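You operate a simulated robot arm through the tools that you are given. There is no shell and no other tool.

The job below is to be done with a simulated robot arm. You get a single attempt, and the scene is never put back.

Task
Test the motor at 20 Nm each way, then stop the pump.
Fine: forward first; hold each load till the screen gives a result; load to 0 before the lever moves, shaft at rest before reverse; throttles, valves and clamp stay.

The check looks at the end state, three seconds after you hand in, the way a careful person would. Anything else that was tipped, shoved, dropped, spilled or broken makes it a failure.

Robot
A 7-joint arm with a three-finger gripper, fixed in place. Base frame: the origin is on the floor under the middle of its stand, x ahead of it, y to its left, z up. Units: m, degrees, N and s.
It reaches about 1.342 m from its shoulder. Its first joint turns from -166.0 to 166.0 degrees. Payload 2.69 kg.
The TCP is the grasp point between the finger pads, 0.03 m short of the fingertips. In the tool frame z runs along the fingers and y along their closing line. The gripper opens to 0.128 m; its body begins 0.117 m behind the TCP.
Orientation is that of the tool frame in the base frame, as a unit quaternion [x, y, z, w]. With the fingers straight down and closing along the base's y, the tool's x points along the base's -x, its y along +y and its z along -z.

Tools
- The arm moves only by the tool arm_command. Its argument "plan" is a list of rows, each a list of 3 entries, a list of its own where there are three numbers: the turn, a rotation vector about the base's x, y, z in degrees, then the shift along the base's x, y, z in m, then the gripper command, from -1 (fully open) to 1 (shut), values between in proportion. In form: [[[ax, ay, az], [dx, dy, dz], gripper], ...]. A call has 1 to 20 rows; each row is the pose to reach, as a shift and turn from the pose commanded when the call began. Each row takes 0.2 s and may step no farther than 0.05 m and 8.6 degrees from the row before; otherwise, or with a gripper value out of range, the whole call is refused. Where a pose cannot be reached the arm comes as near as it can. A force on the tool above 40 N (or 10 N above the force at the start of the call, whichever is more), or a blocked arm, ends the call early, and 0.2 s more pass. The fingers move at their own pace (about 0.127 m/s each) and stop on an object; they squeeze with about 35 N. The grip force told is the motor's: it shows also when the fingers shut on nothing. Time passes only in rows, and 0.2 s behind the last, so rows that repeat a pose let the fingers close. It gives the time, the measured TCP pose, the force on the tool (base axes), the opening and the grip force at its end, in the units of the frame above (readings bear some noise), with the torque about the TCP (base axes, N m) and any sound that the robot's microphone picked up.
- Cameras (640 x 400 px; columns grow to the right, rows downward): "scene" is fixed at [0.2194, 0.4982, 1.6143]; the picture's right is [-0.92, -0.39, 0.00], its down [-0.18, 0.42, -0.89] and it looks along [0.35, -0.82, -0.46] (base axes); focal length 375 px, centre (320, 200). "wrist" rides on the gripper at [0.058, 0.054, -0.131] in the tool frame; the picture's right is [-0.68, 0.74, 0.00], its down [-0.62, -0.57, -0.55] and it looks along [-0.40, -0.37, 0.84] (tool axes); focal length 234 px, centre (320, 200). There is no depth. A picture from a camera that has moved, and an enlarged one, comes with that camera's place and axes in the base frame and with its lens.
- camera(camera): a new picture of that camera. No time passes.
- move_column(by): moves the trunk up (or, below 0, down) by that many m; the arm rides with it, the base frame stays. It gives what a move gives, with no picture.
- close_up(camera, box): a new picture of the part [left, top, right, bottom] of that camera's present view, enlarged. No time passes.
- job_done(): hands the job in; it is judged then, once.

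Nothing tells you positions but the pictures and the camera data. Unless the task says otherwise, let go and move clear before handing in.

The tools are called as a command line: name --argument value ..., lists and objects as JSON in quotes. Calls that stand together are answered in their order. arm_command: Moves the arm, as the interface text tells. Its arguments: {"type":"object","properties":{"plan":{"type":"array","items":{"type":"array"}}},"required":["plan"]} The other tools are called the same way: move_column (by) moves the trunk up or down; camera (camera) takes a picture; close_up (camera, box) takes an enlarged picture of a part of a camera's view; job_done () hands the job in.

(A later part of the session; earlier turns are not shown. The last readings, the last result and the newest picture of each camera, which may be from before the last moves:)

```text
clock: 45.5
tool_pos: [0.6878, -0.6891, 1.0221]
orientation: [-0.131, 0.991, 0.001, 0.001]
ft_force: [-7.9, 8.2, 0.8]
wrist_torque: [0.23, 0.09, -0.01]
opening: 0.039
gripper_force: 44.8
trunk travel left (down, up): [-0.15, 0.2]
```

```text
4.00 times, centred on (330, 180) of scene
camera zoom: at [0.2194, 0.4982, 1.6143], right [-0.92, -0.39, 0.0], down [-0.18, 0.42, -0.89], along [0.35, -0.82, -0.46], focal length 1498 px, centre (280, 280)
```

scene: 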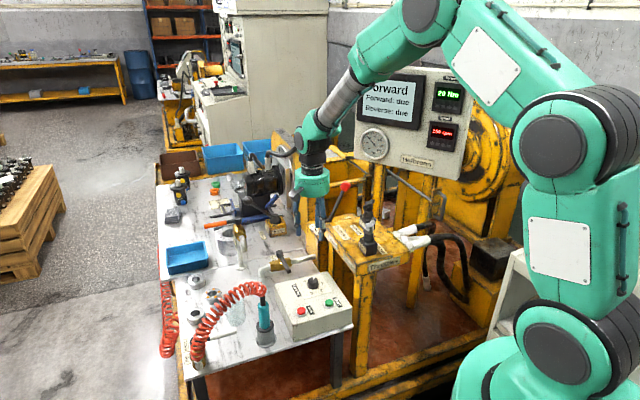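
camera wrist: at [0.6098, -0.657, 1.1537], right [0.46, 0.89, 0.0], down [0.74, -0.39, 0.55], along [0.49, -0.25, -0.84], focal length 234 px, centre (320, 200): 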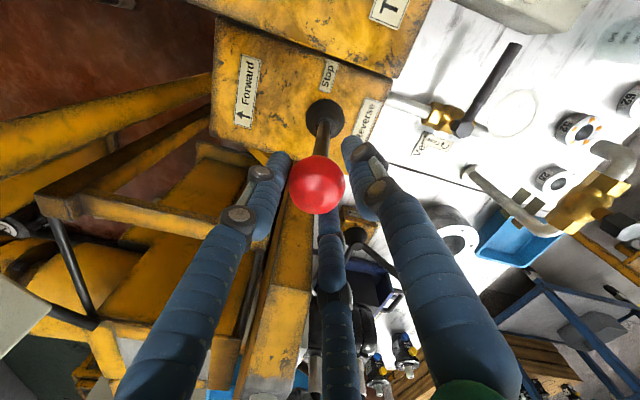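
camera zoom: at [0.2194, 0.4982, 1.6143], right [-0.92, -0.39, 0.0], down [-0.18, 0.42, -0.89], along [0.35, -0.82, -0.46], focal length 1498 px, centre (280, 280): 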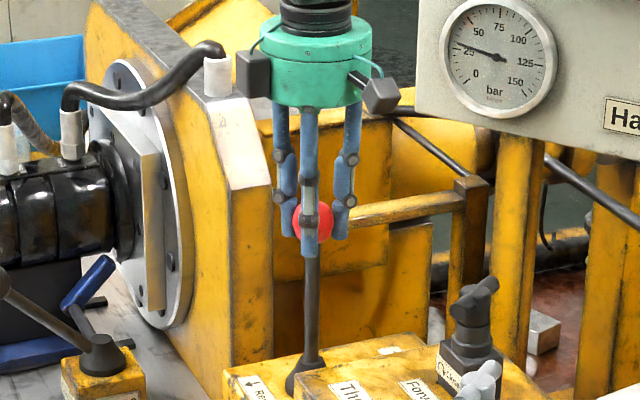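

The lever is upright at Stop, with the ball where it began. I'll let go, lift and confirm on the screen that the shaft is at rest.

arm_command --plan '[[[0, 0, 0], [0, 0, 0], 0.3], [[0, 0, 0], [0, 0, 0], -0.3], [[0, 0, 0], [0, 0, 0], -0.3], [[0, 0, 0], [0, 0, 0.03], -0.3], [[0, 0, 0], [0, 0, 0.07], -0.3], [[0, 0, 0], [0, 0, 0.11], -0.3], [[0, 0, 0], [0, 0, 0.14], -0.3], [[0, 0, 0], [0, 0, 0.14], -0.3]]'

camera --camera "scene"

close_up --camera "scene" --box '[300, 60, 480, 240]'

close_up --camera "scene" --box '[300, 170, 360, 230]'

close_up --camera "wrist" --box '[260, 70, 380, 170]'

```text
clock: 47.3
tool_pos: [0.6873, -0.6885, 1.1634]
orientation: [-0.13, 0.991, 0.001, 0.001]
ft_force: [0.7, -0.3, 0.7]
wrist_torque: [0.02, -0.03, -0.01]
opening: 0.0834
gripper_force: 0.0
trunk travel left (down, up): [-0.15, 0.2]
```

```text
taken
```

scene: 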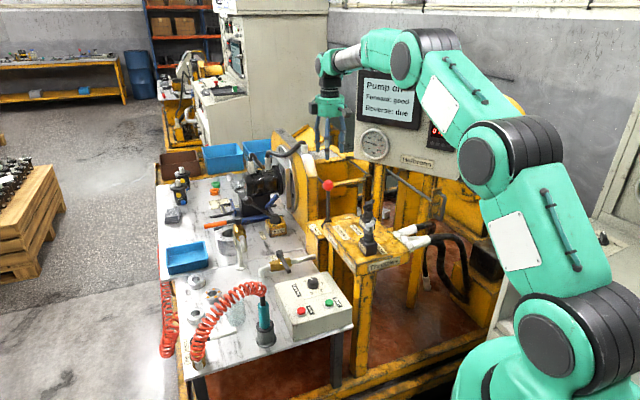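

```text
2.22 times, centred on (390, 150) of scene
camera zoom: at [0.2194, 0.4982, 1.6143], right [-0.92, -0.39, 0.0], down [-0.18, 0.42, -0.89], along [0.35, -0.82, -0.46], focal length 832 px, centre (164, 311)
```

zoom: 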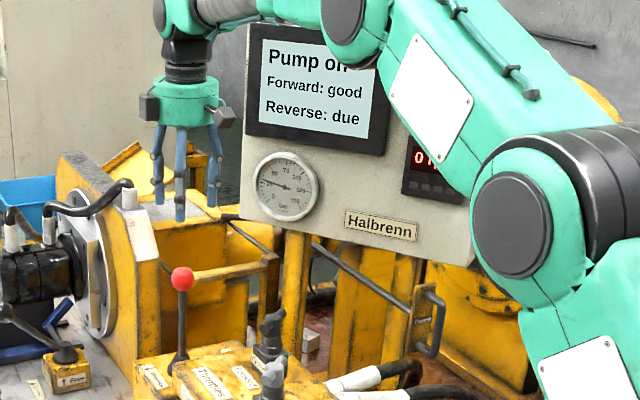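

```text
6.67 times, centred on (330, 200) of scene
camera zoom: at [0.2194, 0.4982, 1.6143], right [-0.92, -0.39, 0.0], down [-0.18, 0.42, -0.89], along [0.35, -0.82, -0.46], focal length 2497 px, centre (253, 200)
```

zoom: 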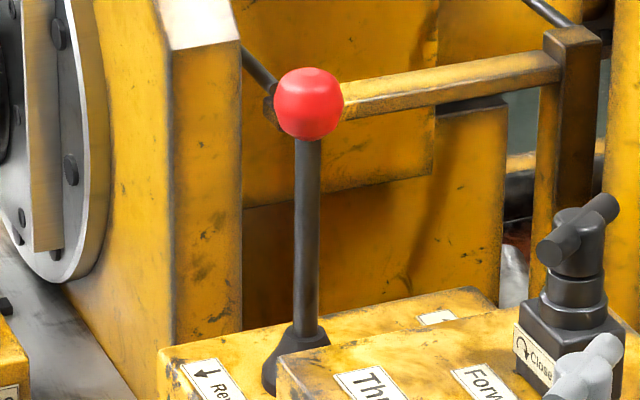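

```text
4.00 times, centred on (320, 120) of wrist
camera zoom: at [0.6153, -0.6533, 1.2939], right [0.46, 0.89, 0.0], down [0.74, -0.39, 0.55], along [0.49, -0.25, -0.84], focal length 937 px, centre (320, 520)
```

zoom: 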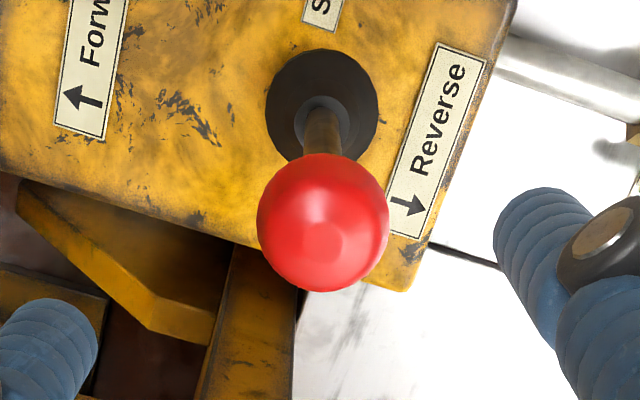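

The lever looks identical to its initial Stop position, and the screen says "Pump on", Forward good. I'm zooming on the speed display to make sure it's 0.

close_up --camera "scene" --box '[410, 110, 460, 150]'

close_up --camera "scene" --box '[290, 265, 340, 305]'

```text
10.00 times, centred on (435, 130) of scene
camera zoom: at [0.2194, 0.4982, 1.6143], right [-0.92, -0.39, 0.0], down [-0.18, 0.42, -0.89], along [0.35, -0.82, -0.46], focal length 3746 px, centre (-830, 900)
```

zoom: 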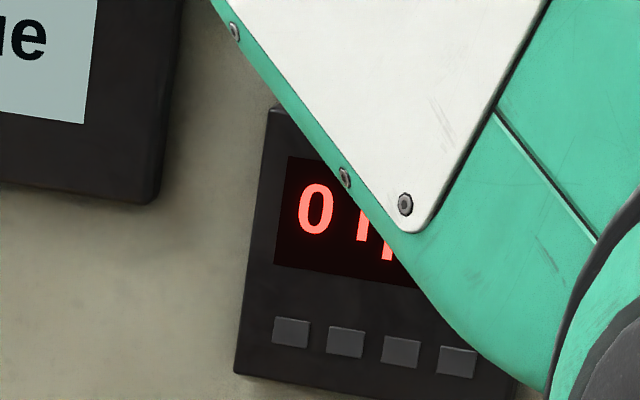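

```text
10.00 times, centred on (315, 285) of scene
camera zoom: at [0.2194, 0.4982, 1.6143], right [-0.92, -0.39, 0.0], down [-0.18, 0.42, -0.89], along [0.35, -0.82, -0.46], focal length 3746 px, centre (370, -650)
```

zoom: 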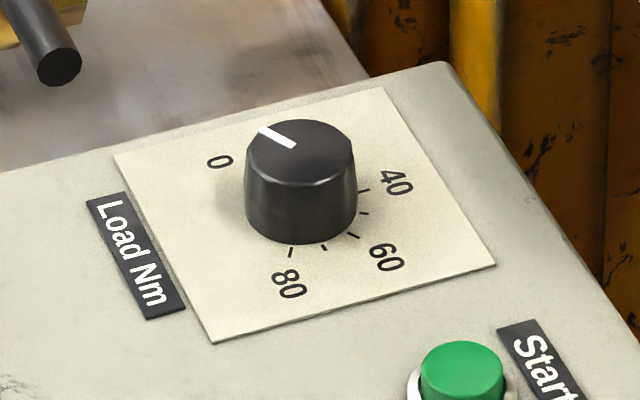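

Speed shows 0 rpm and the load knob is still at 0. Now I'll descend, loosely cage the ball again and push it toward Reverse (+x,+y).

arm_command --plan '[[[0, 0, 0], [0, 0, -0.04], -0.3], [[0, 0, 0], [0, 0, -0.08], -0.3], [[0, 0, 0], [0, 0, -0.12], -0.3], [[0, 0, 0], [0, 0, -0.135], -0.3], [[0, 0, 0], [0, 0, -0.135], 0], [[0, 0, 0], [0, 0, -0.135], 0.3], [[0, 0, 0], [0, 0, -0.135], 0.3], [[0, 0, 0], [0.0074, 0.0067, -0.135], 0.3], [[0, 0, 0], [0.0148, 0.0135, -0.136], 0.3], [[0, 0, 0], [0.0222, 0.0202, -0.137], 0.3], [[0, 0, 0], [0.0296, 0.027, -0.139], 0.3], [[0, 0, 0], [0.037, 0.0337, -0.142], 0.3], [[0, 0, 0], [0.0443, 0.0404, -0.145], 0.3]]'

close_up --camera "scene" --box '[260, 130, 380, 240]'

camera --camera "scene"

camera --camera "wrist"

```text
clock: 50.1
tool_pos: [0.7342, -0.6481, 1.0169]
orientation: [-0.13, 0.992, 0.002, 0.001]
ft_force: [1.9, 1.8, -1.1]
wrist_torque: [0.04, -0.1, -0.11]
opening: 0.0457
gripper_force: 0.0
trunk travel left (down, up): [-0.15, 0.2]
```

```text
3.64 times, centred on (320, 185) of scene
camera zoom: at [0.2194, 0.4982, 1.6143], right [-0.92, -0.39, 0.0], down [-0.18, 0.42, -0.89], along [0.35, -0.82, -0.46], focal length 1362 px, centre (320, 254)
```

zoom: 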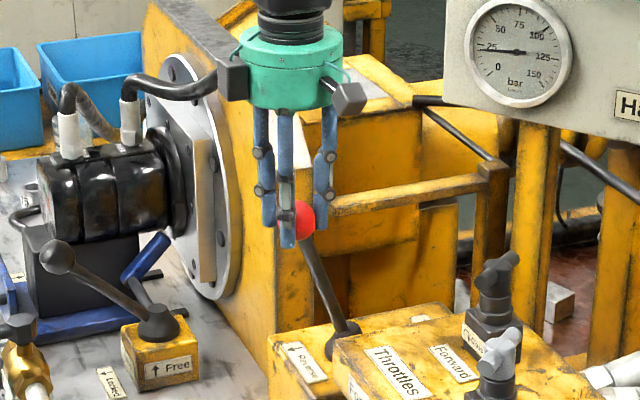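

```text
taken
```

scene: 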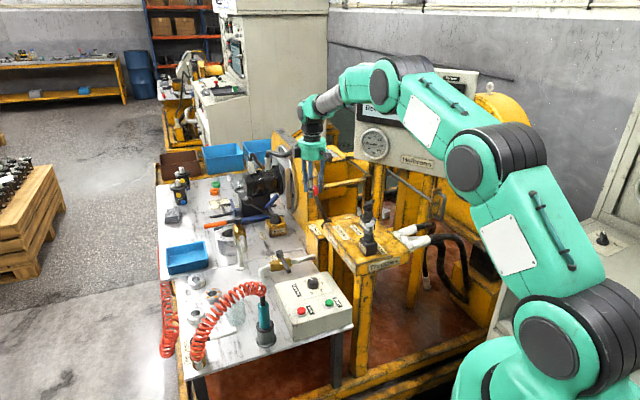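

```text
taken
camera wrist: at [0.6627, -0.6114, 1.1482], right [0.46, 0.89, 0.0], down [0.74, -0.39, 0.55], along [0.49, -0.25, -0.84], focal length 234 px, centre (320, 200)
```

wrist: 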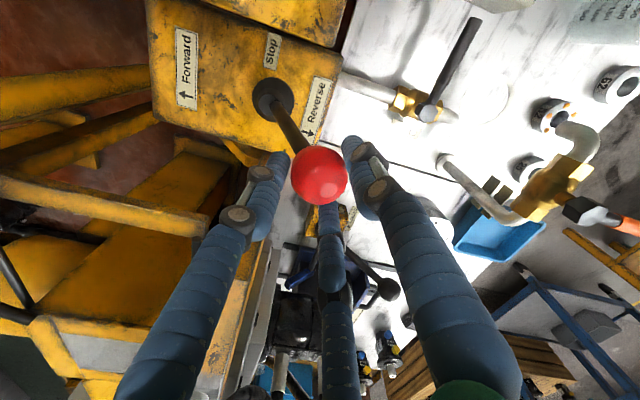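

The lever is swinging to Reverse with almost no force. I'll continue in small steps to its end stop.

arm_command --plan '[[[0, 0, 0], [0.003, 0.0027, -0.0015], 0.3], [[0, 0, 0], [0.006, 0.0054, -0.003], 0.3], [[0, 0, 0], [0.0085, 0.0077, -0.0045], 0.3], [[0, 0, 0], [0.0105, 0.0095, -0.0055], 0.3]]'

close_up --camera "scene" --box '[260, 130, 380, 240]'

```text
clock: 51.1
tool_pos: [0.7423, -0.6394, 1.0133]
orientation: [-0.13, 0.992, 0.002, 0.001]
ft_force: [-0.1, -0.2, 0.1]
wrist_torque: [-0.01, 0.01, 0.02]
opening: 0.045
gripper_force: 0.6
trunk travel left (down, up): [-0.15, 0.2]
```

```text
3.64 times, centred on (320, 185) of scene
camera zoom: at [0.2194, 0.4982, 1.6143], right [-0.92, -0.39, 0.0], down [-0.18, 0.42, -0.89], along [0.35, -0.82, -0.46], focal length 1362 px, centre (320, 254)
```

zoom: 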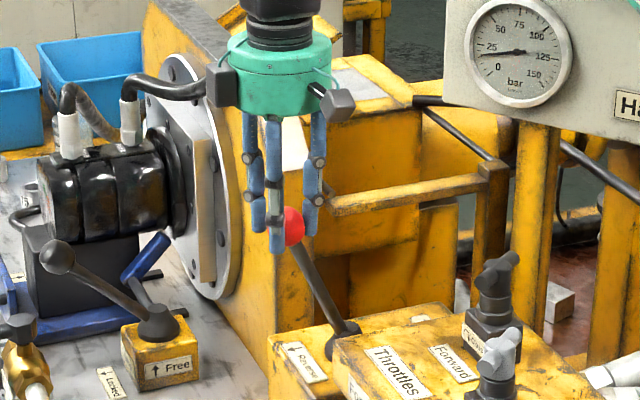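

arm_command --plan '[[[0, 0, 0], [0.0015, 0.0014, -0.0008], 0.3], [[0, 0, 0], [0.003, 0.0027, -0.0015], 0.3], [[0, 0, 0], [0.004, 0.0036, -0.002], 0.3]]'

```text
clock: 51.9
tool_pos: [0.7441, -0.6353, 1.0105]
orientation: [-0.131, 0.991, 0.001, 0.0]
ft_force: [-3.5, -6.3, 2.0]
wrist_torque: [-0.09, 0.07, 0.09]
opening: 0.0493
gripper_force: 3.5
trunk travel left (down, up): [-0.15, 0.2]
```

The end stop is reached. I'll open, lift straight up and read the screen.

arm_command --plan '[[[0, 0, 0], [-0.002, -0.0018, 0.0], 0.2], [[0, 0, 0], [-0.003, -0.0027, 0.0], -0.3], [[0, 0, 0], [-0.003, -0.0027, 0.0], -0.3], [[0, 0, 0], [-0.003, -0.0027, 0.03], -0.3], [[0, 0, 0], [-0.003, -0.0027, 0.07], -0.3], [[0, 0, 0], [-0.003, -0.0027, 0.11], -0.3], [[0, 0, 0], [-0.003, -0.0027, 0.15], -0.3], [[0, 0, 0], [-0.003, 0.03, 0.15], -0.3], [[0, 0, 0], [-0.01, 0.07, 0.15], -0.3], [[0, 0, 0], [-0.02, 0.11, 0.15], -0.3], [[0, 0, 0], [-0.04, 0.14, 0.15], -0.3]]'

camera --camera "scene"

close_up --camera "scene" --box '[280, 60, 480, 240]'

```text
clock: 54.3
tool_pos: [0.7061, -0.4946, 1.1625]
orientation: [-0.13, 0.991, 0.001, 0.001]
ft_force: [0.6, -0.5, 0.0]
wrist_torque: [0.02, 0.04, -0.03]
opening: 0.083
gripper_force: 0.0
trunk travel left (down, up): [-0.15, 0.2]
```

```text
taken
```

scene: 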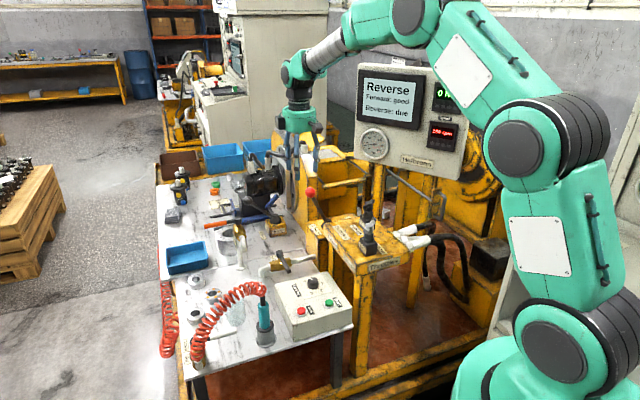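

```text
2.22 times, centred on (380, 150) of scene
camera zoom: at [0.2194, 0.4982, 1.6143], right [-0.92, -0.39, 0.0], down [-0.18, 0.42, -0.89], along [0.35, -0.82, -0.46], focal length 832 px, centre (187, 311)
```

zoom: 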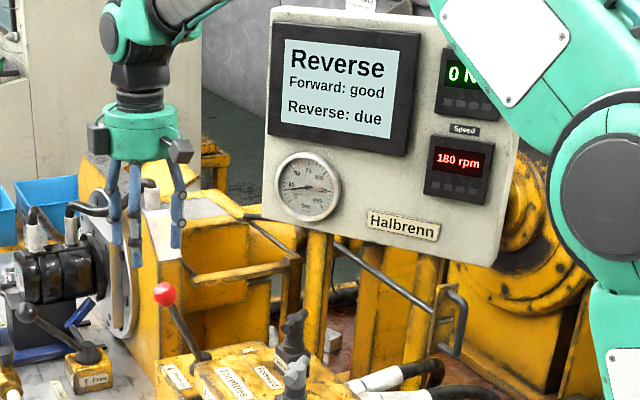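

The screen reads Reverse at 180 rpm with Forward good, and the lever holds. I'll return to the knob and line up over it with the same wrist angle as at its 0 position.

arm_command --plan '[[[0, 0, -1.5], [-0.02, 0.024, -0.01], -0.1], [[0, 0, -3], [-0.04, 0.048, -0.03], -0.1], [[0, 0, -4.5], [-0.06, 0.072, -0.06], -0.1], [[0, 0, -6], [-0.0795, 0.094, -0.09], -0.1], [[0, 0, -7.2], [-0.0795, 0.094, -0.13], -0.1], [[0, 0, -7.2], [-0.0795, 0.094, -0.17], -0.1], [[0, 0, -7.2], [-0.0795, 0.094, -0.21], -0.1], [[0, 0, -7.2], [-0.0795, 0.094, -0.25], -0.1], [[0, 0, -7.2], [-0.0795, 0.094, -0.28], -0.1], [[0, 0, -7.2], [-0.0795, 0.094, -0.3], -0.1], [[0, 0, -7.2], [-0.0795, 0.094, -0.3], -0.1]]'

close_up --camera "wrist" --box '[240, 80, 400, 200]'

```text
clock: 56.7
tool_pos: [0.6278, -0.4033, 0.8614]
orientation: [-0.067, 0.998, 0.001, 0.0]
ft_force: [0.5, -0.8, -0.9]
wrist_torque: [-0.02, 0.01, 0.01]
opening: 0.0704
gripper_force: 0.0
trunk travel left (down, up): [-0.15, 0.2]
```

```text
3.33 times, centred on (320, 140) of wrist
camera zoom: at [0.5613, -0.3597, 0.993], right [0.57, 0.82, 0.0], down [0.69, -0.48, 0.55], along [0.45, -0.31, -0.84], focal length 781 px, centre (320, 400)
```

zoom: 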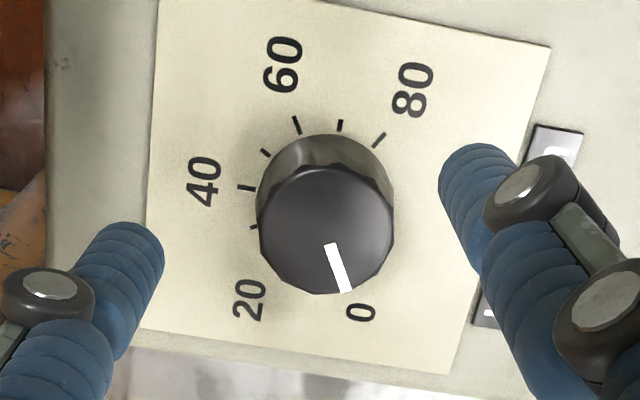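

The pointer is at 0 and the tool is a few millimetres off-centre. I'll correct it, lower and grip.

arm_command --plan '[[[0, 0, 0], [-0.003, 0.0045, -0.01], -0.1], [[0, 0, 0], [-0.003, 0.0045, -0.03], -0.1], [[0, 0, 0], [-0.003, 0.0045, -0.049], -0.1], [[0, 0, 0], [-0.003, 0.0045, -0.049], -0.1]]'

close_up --camera "wrist" --box '[240, 80, 400, 200]'

```text
clock: 57.7
tool_pos: [0.626, -0.3976, 0.8104]
orientation: [-0.068, 0.998, 0.002, 0.0]
ft_force: [0.2, 0.2, -1.1]
wrist_torque: [0.0, 0.03, 0.0]
opening: 0.0703
gripper_force: 0.0
trunk travel left (down, up): [-0.15, 0.2]
```

```text
3.33 times, centred on (320, 140) of wrist
camera zoom: at [0.5591, -0.3526, 0.9428], right [0.57, 0.82, 0.0], down [0.69, -0.48, 0.55], along [0.45, -0.31, -0.84], focal length 781 px, centre (320, 400)
```

zoom: 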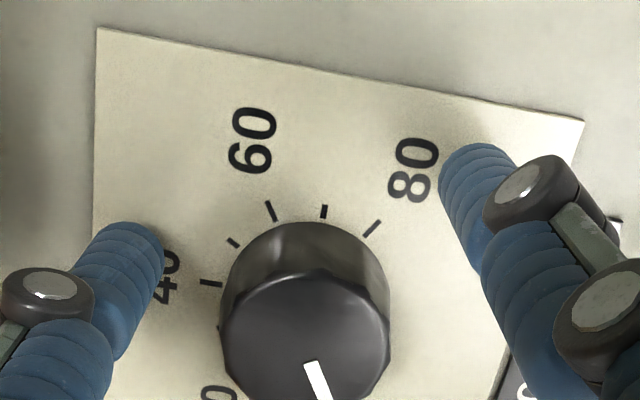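

arm_command --plan '[[[0, 0, 0], [-0.0007, -0.0022, 0.001], -0.1], [[0, 0, 0], [-0.0007, -0.0022, 0.001], 0.3], [[0, 0, 0], [-0.0007, -0.0022, 0.001], 0.6], [[0, 0, 0], [-0.0007, -0.0022, 0.001], 1], [[0, 0, 0], [-0.0007, -0.0022, 0.001], 1]]'

close_up --camera "wrist" --box '[240, 80, 400, 240]'

```text
clock: 58.9
tool_pos: [0.6258, -0.3997, 0.8141]
orientation: [-0.069, 0.998, 0.001, 0.001]
ft_force: [3.5, -11.7, -0.6]
wrist_torque: [-0.46, -0.19, -0.02]
opening: 0.0362
gripper_force: 45.2
trunk travel left (down, up): [-0.15, 0.2]
```

```text
2.50 times, centred on (320, 160) of wrist
camera zoom: at [0.558, -0.3552, 0.9445], right [0.57, 0.82, 0.0], down [0.69, -0.48, 0.55], along [0.45, -0.31, -0.84], focal length 585 px, centre (320, 300)
```

zoom: 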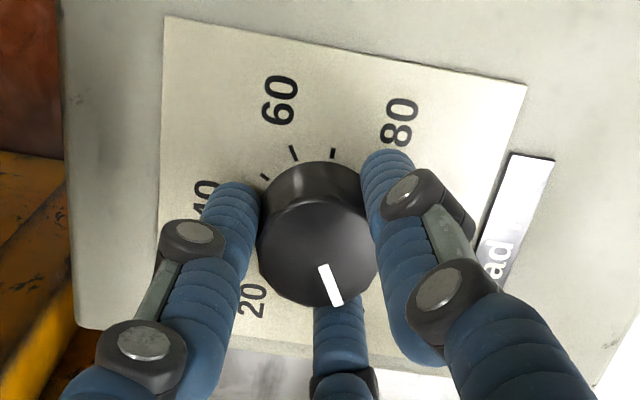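

The grip matches the earlier one. I'll turn clockwise in stages totalling about 66°, the same angle that gave 20 Nm before, easing side load along the way.

arm_command --plan '[[[0, 0, 0], [0.0003, -0.0008, 0], 1], [[0, 0, -7.3], [0.0003, -0.0008, 0], 1], [[0, 0, -14.7], [0.0003, -0.0008, 0], 1], [[0, 0, -22], [0.0003, -0.0008, 0], 1]]'

```text
clock: 59.9
tool_pos: [0.6253, -0.3996, 0.8123]
orientation: [0.124, 0.992, 0.0, 0.002]
ft_force: [20.3, 2.0, -3.0]
wrist_torque: [0.14, -0.59, 0.03]
opening: 0.036
gripper_force: 44.9
trunk travel left (down, up): [-0.15, 0.2]
```

arm_command --plan '[[[0, 0, 0], [0.0013, 0.0001, 0], 1], [[0, 0, -7.3], [0.0013, 0.0001, 0], 1], [[0, 0, -14.7], [0.0013, 0.0001, 0], 1], [[0, 0, -22], [0.0013, 0.0001, 0], 1]]'

```text
clock: 60.9
tool_pos: [0.6255, -0.4002, 0.8139]
orientation: [0.312, 0.95, 0.001, 0.0]
ft_force: [18.0, 0.0, -9.0]
wrist_torque: [-0.13, -0.95, 0.0]
opening: 0.0364
gripper_force: 45.1
trunk travel left (down, up): [-0.15, 0.2]
```

arm_command --plan '[[[0, 0, 0], [0.0011, 0, 0], 1], [[0, 0, -7.3], [0.0011, 0, 0], 1], [[0, 0, -14.7], [0.0011, 0, 0], 1], [[0, 0, -22], [0.0011, 0, 0], 1], [[0, 0, -22], [0.0011, 0, 0], 1]]'

close_up --camera "wrist" --box '[240, 80, 400, 240]'

```text
clock: 62.1
tool_pos: [0.6249, -0.4001, 0.8132]
orientation: [0.487, 0.874, 0.0, 0.0]
ft_force: [-2.3, -4.0, -1.2]
wrist_torque: [-0.17, 0.23, 0.04]
opening: 0.036
gripper_force: 44.6
trunk travel left (down, up): [-0.15, 0.2]
```

```text
2.50 times, centred on (320, 160) of wrist
camera zoom: at [0.6383, -0.3224, 0.9448], right [0.98, -0.19, 0.0], down [-0.16, -0.82, 0.55], along [-0.1, -0.54, -0.84], focal length 585 px, centre (320, 300)
```

zoom: 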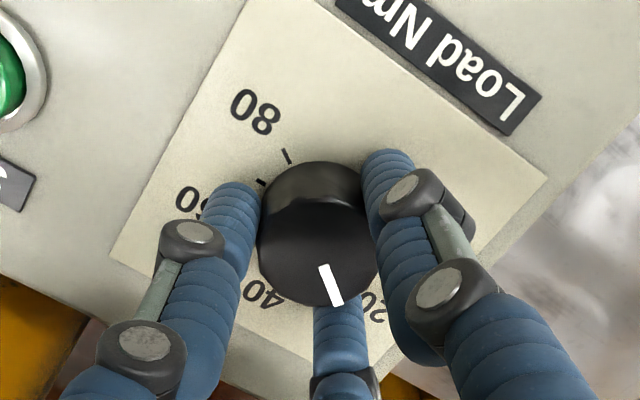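

The pose and pointer match the earlier 20 Nm setting. I'll let go, lift and watch the readout until the result appears.

arm_command --plan '[[[0, 0, 0], [0, 0, 0], 0.3], [[0, 0, 0], [0, 0, 0], -0.1], [[0, 0, 0], [0, 0, 0.0], -0.1], [[0, 0, 0], [0, 0, 0.03], -0.1], [[0, 0, 0], [0, 0, 0.07], -0.1], [[0, 0, 0], [0, 0, 0.11], -0.1], [[0, 0, 0], [0, 0, 0.15], -0.1], [[0, 0, 0], [0, 0, 0.19], -0.1], [[0, 0, 0], [0, 0, 0.23], -0.1], [[0, 0, 0], [0, 0, 0.26], -0.1], [[0, 0, 0], [0, 0, 0.26], -0.1]]'

close_up --camera "scene" --box '[350, 60, 480, 180]'

```text
clock: 64.5
tool_pos: [0.6258, -0.3948, 1.071]
orientation: [0.486, 0.874, 0.0, 0.001]
ft_force: [-0.2, -0.3, -0.1]
wrist_torque: [-0.02, 0.01, -0.01]
opening: 0.0704
gripper_force: 0.1
trunk travel left (down, up): [-0.15, 0.2]
```

```text
3.33 times, centred on (415, 120) of scene
camera zoom: at [0.2194, 0.4982, 1.6143], right [-0.92, -0.39, 0.0], down [-0.18, 0.42, -0.89], along [0.35, -0.82, -0.46], focal length 1249 px, centre (3, 467)
```

zoom: 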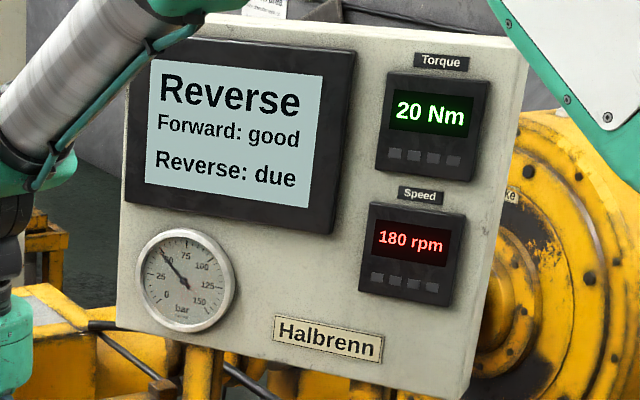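

Torque reads 20 Nm in Reverse, with the result still "due". I'll hold and wait.

arm_command --plan '[[[0, 0, 0], [0, 0, 0], -0.1], [[0, 0, 0], [0, 0, 0], -0.1], [[0, 0, 0], [0, 0, 0], -0.1], [[0, 0, 0], [0, 0, 0], -0.1], [[0, 0, 0], [0, 0, 0], -0.1], [[0, 0, 0], [0, 0, 0], -0.1], [[0, 0, 0], [0, 0, 0], -0.1], [[0, 0, 0], [0, 0, 0], -0.1], [[0, 0, 0], [0, 0, 0], -0.1], [[0, 0, 0], [0, 0, 0], -0.1]]'

close_up --camera "scene" --box '[350, 60, 480, 180]'

```text
clock: 66.7
tool_pos: [0.6264, -0.3976, 1.0699]
orientation: [0.486, 0.874, 0.0, 0.001]
ft_force: [-0.5, -0.5, -1.1]
wrist_torque: [-0.03, 0.01, 0.0]
opening: 0.0705
gripper_force: 0.0
trunk travel left (down, up): [-0.15, 0.2]
```

```text
3.33 times, centred on (415, 120) of scene
camera zoom: at [0.2194, 0.4982, 1.6143], right [-0.92, -0.39, 0.0], down [-0.18, 0.42, -0.89], along [0.35, -0.82, -0.46], focal length 1249 px, centre (3, 467)
```

zoom: 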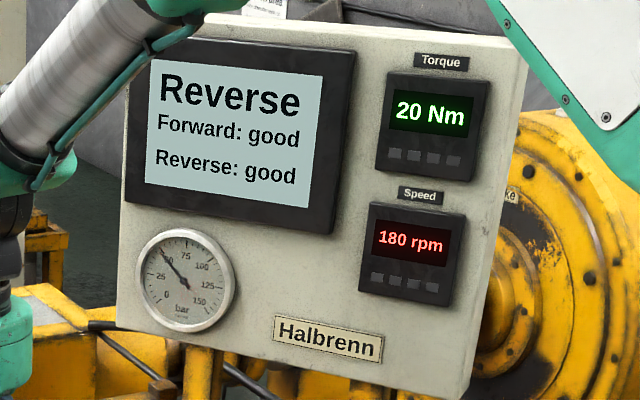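

Both directions read "good". I'll go back down, regrip the knob and return the load to 0.

arm_command --plan '[[[0, 0, 0], [0, 0, -0.04], -0.1], [[0, 0, 0], [0, 0, -0.08], -0.1], [[0, 0, 0], [0, 0, -0.12], -0.1], [[0, 0, 0], [0, 0, -0.16], -0.1], [[0, 0, 0], [0, 0, -0.2], -0.1], [[0, 0, 0], [0, 0, -0.23], -0.1], [[0, 0, 0], [0, 0, -0.25], -0.1], [[0, 0, 0], [0, 0, -0.26], -0.1], [[0, 0, 0], [0, 0, -0.26], 0.3], [[0, 0, 0], [0, 0, -0.26], 0.6], [[0, 0, 0], [0, 0, -0.26], 1], [[0, 0, 0], [0, 0, -0.26], 1]]'

```text
clock: 69.3
tool_pos: [0.6249, -0.4007, 0.8115]
orientation: [0.486, 0.874, 0.0, 0.001]
ft_force: [-23.3, -5.7, 3.3]
wrist_torque: [-0.26, 0.94, -0.01]
opening: 0.0362
gripper_force: 45.6
trunk travel left (down, up): [-0.15, 0.2]
```

arm_command --plan '[[[0, 0, 0], [-0.0015, -0.0004, 0], 1], [[0, 0, 7.3], [-0.0015, -0.0004, 0], 1], [[0, 0, 14.7], [-0.0015, -0.0004, 0], 1], [[0, 0, 22], [-0.0015, -0.0004, 0], 1]]'

```text
clock: 70.3
tool_pos: [0.6265, -0.4018, 0.812]
orientation: [0.309, 0.951, 0.002, 0.002]
ft_force: [-0.5, -3.0, -18.8]
wrist_torque: [-0.24, -0.41, -0.02]
opening: 0.0364
gripper_force: 44.9
trunk travel left (down, up): [-0.15, 0.2]
```

arm_command --plan '[[[0, 0, 0], [0, 0, -0.001], 1], [[0, 0, 7.3], [0, 0, -0.001], 1], [[0, 0, 14.7], [0, 0, -0.001], 1], [[0, 0, 22], [0, 0, -0.001], 1]]'

```text
clock: 71.3
tool_pos: [0.6258, -0.3994, 0.8104]
orientation: [0.123, 0.992, 0.001, 0.002]
ft_force: [-3.6, 1.5, -5.7]
wrist_torque: [0.25, 0.33, 0.02]
opening: 0.0364
gripper_force: 45.6
trunk travel left (down, up): [-0.15, 0.2]
```

arm_command --plan '[[[0, 0, 7.3], [0, 0, 0], 1], [[0, 0, 14.7], [0, 0, 0], 1], [[0, 0, 22], [0, 0, 0], 1], [[0, 0, 23], [0, 0, 0], 1]]'

close_up --camera "wrist" --box '[240, 80, 400, 240]'

```text
clock: 72.3
tool_pos: [0.6251, -0.4002, 0.8115]
orientation: [-0.078, 0.997, 0.0, 0.0]
ft_force: [-6.4, 3.5, 1.8]
wrist_torque: [0.23, 0.32, -0.5]
opening: 0.0361
gripper_force: 45.1
trunk travel left (down, up): [-0.15, 0.2]
```

```text
2.50 times, centred on (320, 160) of wrist
camera zoom: at [0.5574, -0.3566, 0.943], right [0.56, 0.83, 0.0], down [0.69, -0.47, 0.55], along [0.46, -0.3, -0.84], focal length 585 px, centre (320, 300)
```

zoom: 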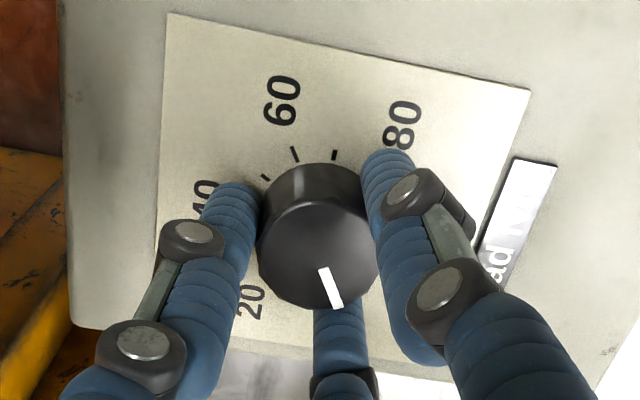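

The twist reading shows the knob against its 0 stop. I'll let go, lift and verify the displays before touching the lever.

arm_command --plan '[[[0, 0, 0], [0, 0, 0], 0.3], [[0, 0, 0], [0, 0, 0], -0.1], [[0, 0, 0], [0, 0, 0.0], -0.1], [[0, 0, 0], [0, 0, 0.03], -0.1], [[0, 0, 0], [0, 0, 0.07], -0.1], [[0, 0, 0], [0, 0, 0.11], -0.1], [[0, 0, 0], [0, 0, 0.15], -0.1], [[0, 0, 0], [0, 0, 0.19], -0.1], [[0, 0, 0], [0, 0, 0.23], -0.1], [[0, 0, 0], [0, 0, 0.26], -0.1], [[0, 0, 0], [0, 0, 0.26], -0.1]]'

close_up --camera "scene" --box '[350, 60, 480, 180]'

close_up --camera "scene" --box '[290, 265, 340, 305]'

```text
clock: 74.7
tool_pos: [0.6232, -0.3997, 1.0733]
orientation: [-0.077, 0.997, 0.002, 0.001]
ft_force: [0.1, 0.7, 0.2]
wrist_torque: [-0.03, -0.01, 0.0]
opening: 0.0703
gripper_force: 0.1
trunk travel left (down, up): [-0.15, 0.2]
```

```text
3.33 times, centred on (415, 120) of scene
camera zoom: at [0.2194, 0.4982, 1.6143], right [-0.92, -0.39, 0.0], down [-0.18, 0.42, -0.89], along [0.35, -0.82, -0.46], focal length 1249 px, centre (3, 467)
```

zoom: 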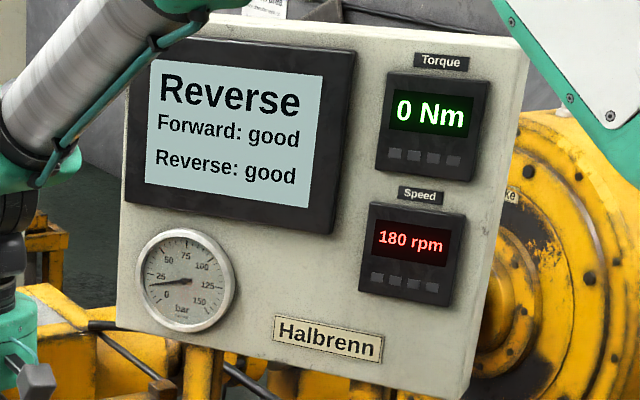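

```text
10.00 times, centred on (315, 285) of scene
camera zoom: at [0.2194, 0.4982, 1.6143], right [-0.92, -0.39, 0.0], down [-0.18, 0.42, -0.89], along [0.35, -0.82, -0.46], focal length 3746 px, centre (370, -650)
```

zoom: 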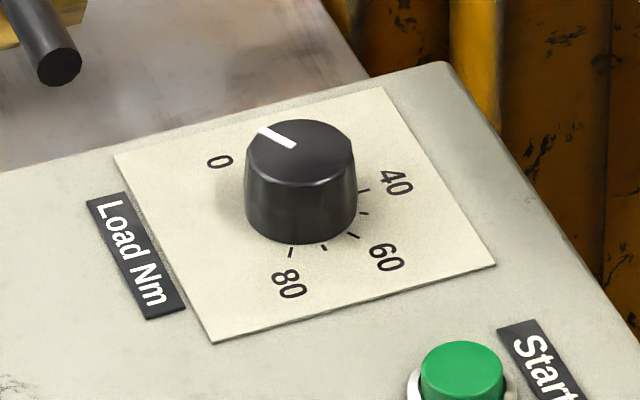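

Load is 0 Nm with both results good. Next I'll go above the lever ball in its Reverse position.

arm_command --plan '[[[0, 0, 1], [0.01, -0.02, 0.035], -0.3], [[0, 0, 2], [0.025, -0.05, 0.065], -0.3], [[0, 0, 3], [0.042, -0.085, 0.087], -0.3], [[0, 0, 4], [0.06, -0.12, 0.087], -0.3], [[0, 0, 5], [0.077, -0.155, 0.087], -0.3], [[0, 0, 6], [0.094, -0.19, 0.087], -0.3], [[0, 0, 6], [0.108, -0.218, 0.087], -0.3], [[0, 0, 6], [0.119, -0.238, 0.087], -0.3], [[0, 0, 6], [0.119, -0.238, 0.087], -0.3]]'

camera --camera "wrist"

close_up --camera "wrist" --box '[260, 70, 380, 170]'

```text
clock: 76.7
tool_pos: [0.7445, -0.6385, 1.1587]
orientation: [-0.13, 0.992, 0.001, 0.001]
ft_force: [0.2, -0.4, -0.7]
wrist_torque: [0.01, 0.01, 0.0]
opening: 0.0833
gripper_force: 0.1
trunk travel left (down, up): [-0.15, 0.2]
```

```text
taken
camera wrist: at [0.6731, -0.6022, 1.2899], right [0.47, 0.88, 0.0], down [0.74, -0.39, 0.55], along [0.49, -0.25, -0.84], focal length 234 px, centre (320, 200)
```

wrist: 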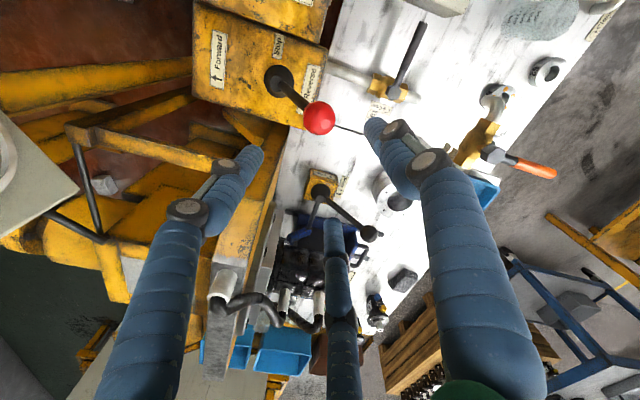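

```text
4.00 times, centred on (320, 120) of wrist
camera zoom: at [0.6731, -0.6022, 1.2899], right [0.47, 0.88, 0.0], down [0.74, -0.39, 0.55], along [0.49, -0.25, -0.84], focal length 937 px, centre (320, 520)
```

zoom: 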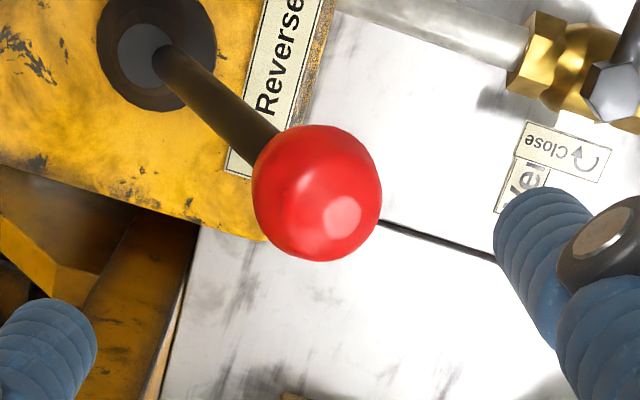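

The ball sits at about [0.736, −0.636] relative to the camera, so I'll re-centre by a few millimetres. Then I'll descend, cage it loosely and push it back along the 45° line to Stop.

arm_command --plan '[[[0, 0, 0], [-0.0067, 0.0031, -0.03], -0.3], [[0, 0, 0], [-0.0067, 0.0031, -0.07], -0.3], [[0, 0, 0], [-0.0067, 0.0031, -0.11], -0.3], [[0, 0, 0], [-0.0067, 0.0031, -0.14], -0.3], [[0, 0, 0], [-0.0067, 0.0031, -0.149], -0.3], [[0, 0, 0], [-0.0067, 0.0031, -0.149], 0], [[0, 0, 0], [-0.0067, 0.0031, -0.149], 0.3], [[0, 0, 0], [-0.0067, 0.0031, -0.149], 0.3]]'

close_up --camera "wrist" --box '[240, 100, 400, 260]'

close_up --camera "scene" --box '[260, 130, 380, 240]'

```text
clock: 78.5
tool_pos: [0.7366, -0.6347, 1.0104]
orientation: [-0.13, 0.992, 0.001, 0.0]
ft_force: [0.9, -0.1, 0.0]
wrist_torque: [-0.06, -0.03, 0.01]
opening: 0.0458
gripper_force: 0.8
trunk travel left (down, up): [-0.15, 0.2]
```

```text
2.50 times, centred on (320, 180) of wrist
camera zoom: at [0.6646, -0.5982, 1.1423], right [0.47, 0.88, 0.0], down [0.74, -0.39, 0.55], along [0.49, -0.25, -0.84], focal length 585 px, centre (320, 250)
```

zoom: 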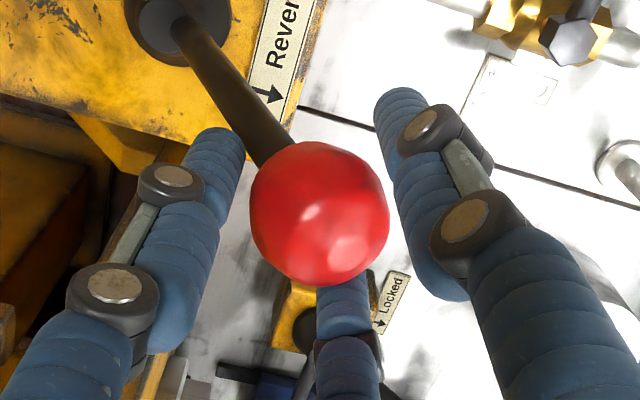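

```text
3.64 times, centred on (320, 185) of scene
camera zoom: at [0.2194, 0.4982, 1.6143], right [-0.92, -0.39, 0.0], down [-0.18, 0.42, -0.89], along [0.35, -0.82, -0.46], focal length 1362 px, centre (320, 254)
```

zoom: 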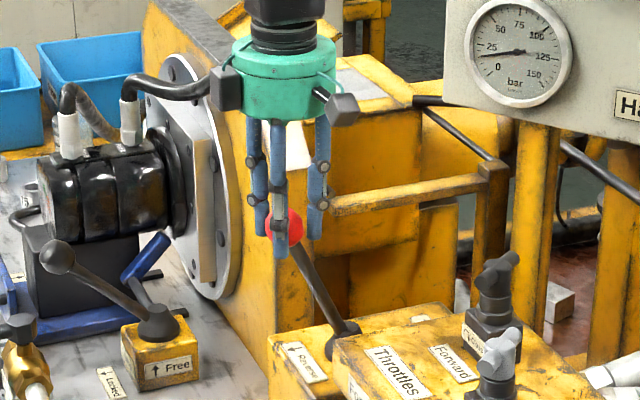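

arm_command --plan '[[[0, 0, 0], [-0.0073, -0.0075, 0.0028], 0.3], [[0, 0, 0], [-0.0146, -0.015, 0.0064], 0.3], [[0, 0, 0], [-0.0219, -0.0225, 0.0095], 0.3], [[0, 0, 0], [-0.0292, -0.03, 0.0118], 0.3], [[0, 0, 0], [-0.0365, -0.0375, 0.0136], 0.3], [[0, 0, 0], [-0.0438, -0.045, 0.0148], 0.3], [[0, 0, 0], [-0.0505, -0.052, 0.0153], 0.3], [[0, 0, 0], [-0.0505, -0.052, 0.0153], 0.3]]'

close_up --camera "scene" --box '[280, 130, 380, 230]'

```text
clock: 80.3
tool_pos: [0.6858, -0.6886, 1.024]
orientation: [-0.13, 0.992, 0.001, 0.0]
ft_force: [1.2, 0.0, -0.8]
wrist_torque: [0.03, -0.04, 0.0]
opening: 0.0449
gripper_force: 0.0
trunk travel left (down, up): [-0.15, 0.2]
```

```text
4.00 times, centred on (330, 180) of scene
camera zoom: at [0.2194, 0.4982, 1.6143], right [-0.92, -0.39, 0.0], down [-0.18, 0.42, -0.89], along [0.35, -0.82, -0.46], focal length 1498 px, centre (280, 280)
```

zoom: 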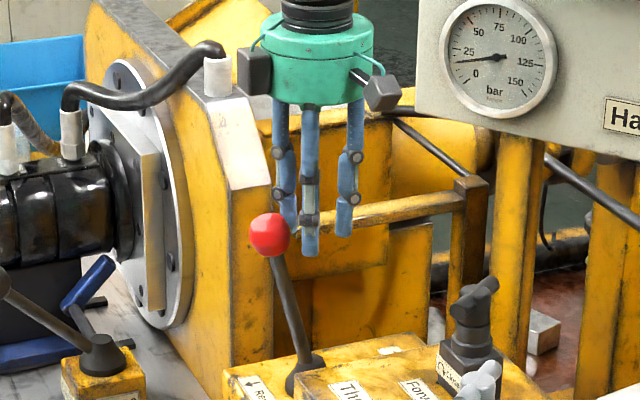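

The ball slipped out between two fingers partway, and the lever now rests partly toward Reverse with nothing harmed. I'll lift clear and take a fresh look so I can grip it firmly this time.

arm_command --plan '[[[0, 0, 0], [-0.003, -0.003, 0.01], 0.3], [[0, 0, 0], [-0.003, -0.003, 0.04], 0.3], [[0, 0, 0], [-0.003, -0.003, 0.08], 0.3], [[0, 0, 0], [0.01, 0.01, 0.12], -0.3], [[0, 0, 0], [0.025, 0.025, 0.14], -0.3], [[0, 0, 0], [0.025, 0.025, 0.14], -0.3]]'

camera --camera "wrist"

close_up --camera "wrist" --box '[260, 70, 380, 170]'

close_up --camera "scene" --box '[280, 60, 480, 240]'

```text
clock: 81.7
tool_pos: [0.7128, -0.6649, 1.1668]
orientation: [-0.129, 0.992, 0.001, 0.0]
ft_force: [0.3, 1.1, -0.7]
wrist_torque: [-0.06, 0.05, 0.03]
opening: 0.0833
gripper_force: 0.0
trunk travel left (down, up): [-0.15, 0.2]
```

```text
taken
camera wrist: at [0.6407, -0.6274, 1.2978], right [0.47, 0.88, 0.0], down [0.74, -0.39, 0.55], along [0.49, -0.25, -0.84], focal length 234 px, centre (320, 200)
```

wrist: 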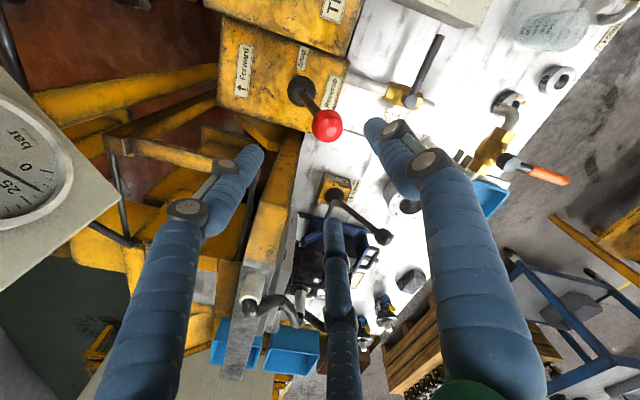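

```text
4.00 times, centred on (320, 120) of wrist
camera zoom: at [0.6407, -0.6274, 1.2978], right [0.47, 0.88, 0.0], down [0.74, -0.39, 0.55], along [0.49, -0.25, -0.84], focal length 937 px, centre (320, 520)
```

zoom: 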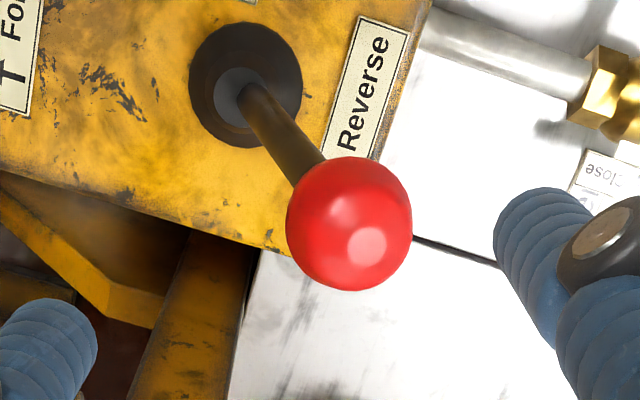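

```text
2.22 times, centred on (380, 150) of scene
camera zoom: at [0.2194, 0.4982, 1.6143], right [-0.92, -0.39, 0.0], down [-0.18, 0.42, -0.89], along [0.35, -0.82, -0.46], focal length 832 px, centre (187, 311)
```

zoom: 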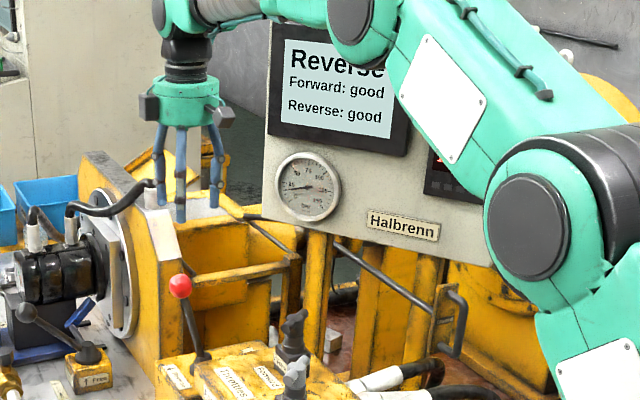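

The ball is at about [0.716, −0.657, 1.011] with the lever leaning about 13.5° toward Reverse. I'll tilt the tool to match the lever, come down along its axis and check before gripping.

arm_command --plan '[[[-4.8, 4.8, 0], [0.01, 0.012, -0.02], -0.3], [[-9.55, 9.55, 0], [0.0217, 0.0243, -0.04], -0.3], [[-9.55, 9.55, 0], [0.0217, 0.0243, -0.0588], -0.3], [[-9.55, 9.55, 0], [0.0168, 0.0194, -0.0878], -0.3], [[-9.55, 9.55, 0], [0.011, 0.0136, -0.1218], -0.3], [[-9.55, 9.55, 0], [0.0057, 0.0083, -0.1529], -0.3], [[-9.55, 9.55, 0], [0.0057, 0.0083, -0.1529], -0.3]]'

camera --camera "wrist"

close_up --camera "scene" --box '[260, 130, 380, 240]'

```text
clock: 83.3
tool_pos: [0.7168, -0.6573, 1.0114]
orientation: [-0.128, 0.985, -0.07, -0.093]
ft_force: [0.9, -0.3, -0.5]
wrist_torque: [0.04, 0.05, 0.0]
opening: 0.0833
gripper_force: 0.1
trunk travel left (down, up): [-0.15, 0.2]
```

```text
taken
camera wrist: at [0.6672, -0.5981, 1.1441], right [0.45, 0.87, -0.22], down [0.82, -0.31, 0.48], along [0.34, -0.39, -0.85], focal length 234 px, centre (320, 200)
```

wrist: 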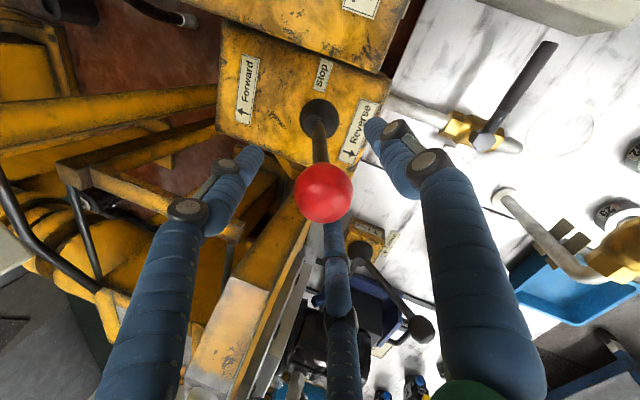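

```text
3.64 times, centred on (320, 185) of scene
camera zoom: at [0.2194, 0.4982, 1.6143], right [-0.92, -0.39, 0.0], down [-0.18, 0.42, -0.89], along [0.35, -0.82, -0.46], focal length 1362 px, centre (320, 254)
```

zoom: 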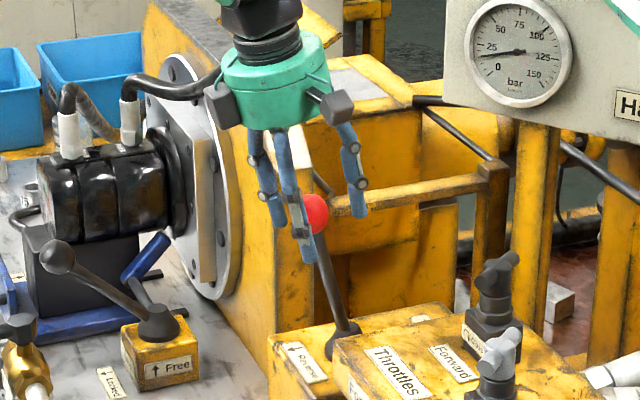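

The ball is centred between the fingers with the tool aligned to the lever. I'll close firmly on it.

arm_command --plan '[[[0, 0, 0], [0, 0, 0], 0.2], [[0, 0, 0], [0, 0, 0], 0.6], [[0, 0, 0], [0, 0, 0], 1], [[0, 0, 0], [0, 0, 0], 1]]'

close_up --camera "scene" --box '[260, 130, 380, 240]'

```text
clock: 84.3
tool_pos: [0.7175, -0.656, 1.0125]
orientation: [-0.128, 0.985, -0.071, -0.092]
ft_force: [17.1, -12.8, -0.2]
wrist_torque: [0.0, -0.57, 0.05]
opening: 0.0387
gripper_force: 45.0
trunk travel left (down, up): [-0.15, 0.2]
```

```text
3.64 times, centred on (320, 185) of scene
camera zoom: at [0.2194, 0.4982, 1.6143], right [-0.92, -0.39, 0.0], down [-0.18, 0.42, -0.89], along [0.35, -0.82, -0.46], focal length 1362 px, centre (320, 254)
```

zoom: 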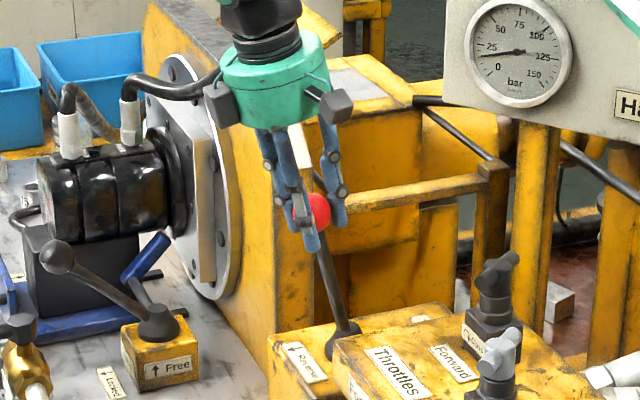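

Firm grip. I'll now bring the lever along its arc to upright in small steps, easing the side load as I go.

arm_command --plan '[[[0, 0, 0], [0.0012, -0.0009, 0], 1], [[2.47, -2.47, 0], [-0.0067, -0.0088, 0.0024], 1], [[4.95, -4.95, 0], [-0.0149, -0.017, 0.004], 1], [[7.42, -7.42, 0], [-0.023, -0.0251, 0.005], 1], [[9.55, -9.55, 0], [-0.0301, -0.0322, 0.0053], 1], [[9.55, -9.55, 0], [-0.0301, -0.0322, 0.0053], 1]]'

close_up --camera "scene" --box '[280, 130, 380, 230]'

```text
clock: 85.7
tool_pos: [0.6893, -0.6871, 1.0164]
orientation: [-0.129, 0.992, 0.001, 0.001]
ft_force: [27.3, -25.6, 6.3]
wrist_torque: [0.33, -0.51, 0.01]
opening: 0.0384
gripper_force: 44.9
trunk travel left (down, up): [-0.15, 0.2]
```

```text
4.00 times, centred on (330, 180) of scene
camera zoom: at [0.2194, 0.4982, 1.6143], right [-0.92, -0.39, 0.0], down [-0.18, 0.42, -0.89], along [0.35, -0.82, -0.46], focal length 1498 px, centre (280, 280)
```

zoom: 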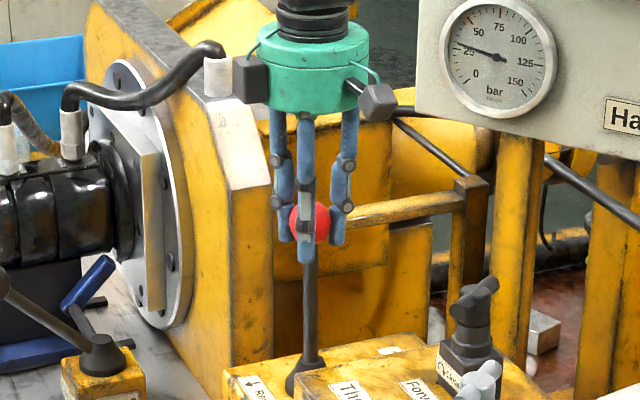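

The lever is within about 1° of its original upright position. I'll make a small final correction that also relieves the side load, then let go and lift.

arm_command --plan '[[[0, 0, 0], [0.0002, -0.0019, 0], 1], [[0, 0, 0], [-0.0003, -0.0034, 0], 1], [[0, 0, 0], [-0.0003, -0.0034, 0], 1]]'

close_up --camera "scene" --box '[280, 130, 380, 230]'

```text
clock: 86.5
tool_pos: [0.6867, -0.6882, 1.0159]
orientation: [-0.128, 0.992, 0.001, 0.0]
ft_force: [12.9, -6.3, 9.8]
wrist_torque: [0.81, -0.2, -0.05]
opening: 0.039
gripper_force: 45.3
trunk travel left (down, up): [-0.15, 0.2]
```

```text
4.00 times, centred on (330, 180) of scene
camera zoom: at [0.2194, 0.4982, 1.6143], right [-0.92, -0.39, 0.0], down [-0.18, 0.42, -0.89], along [0.35, -0.82, -0.46], focal length 1498 px, centre (280, 280)
```

zoom: 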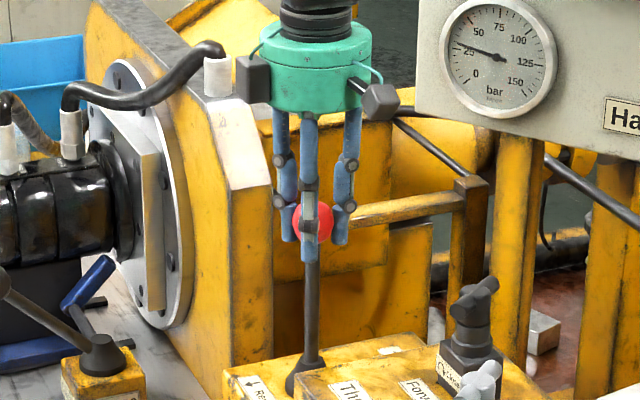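

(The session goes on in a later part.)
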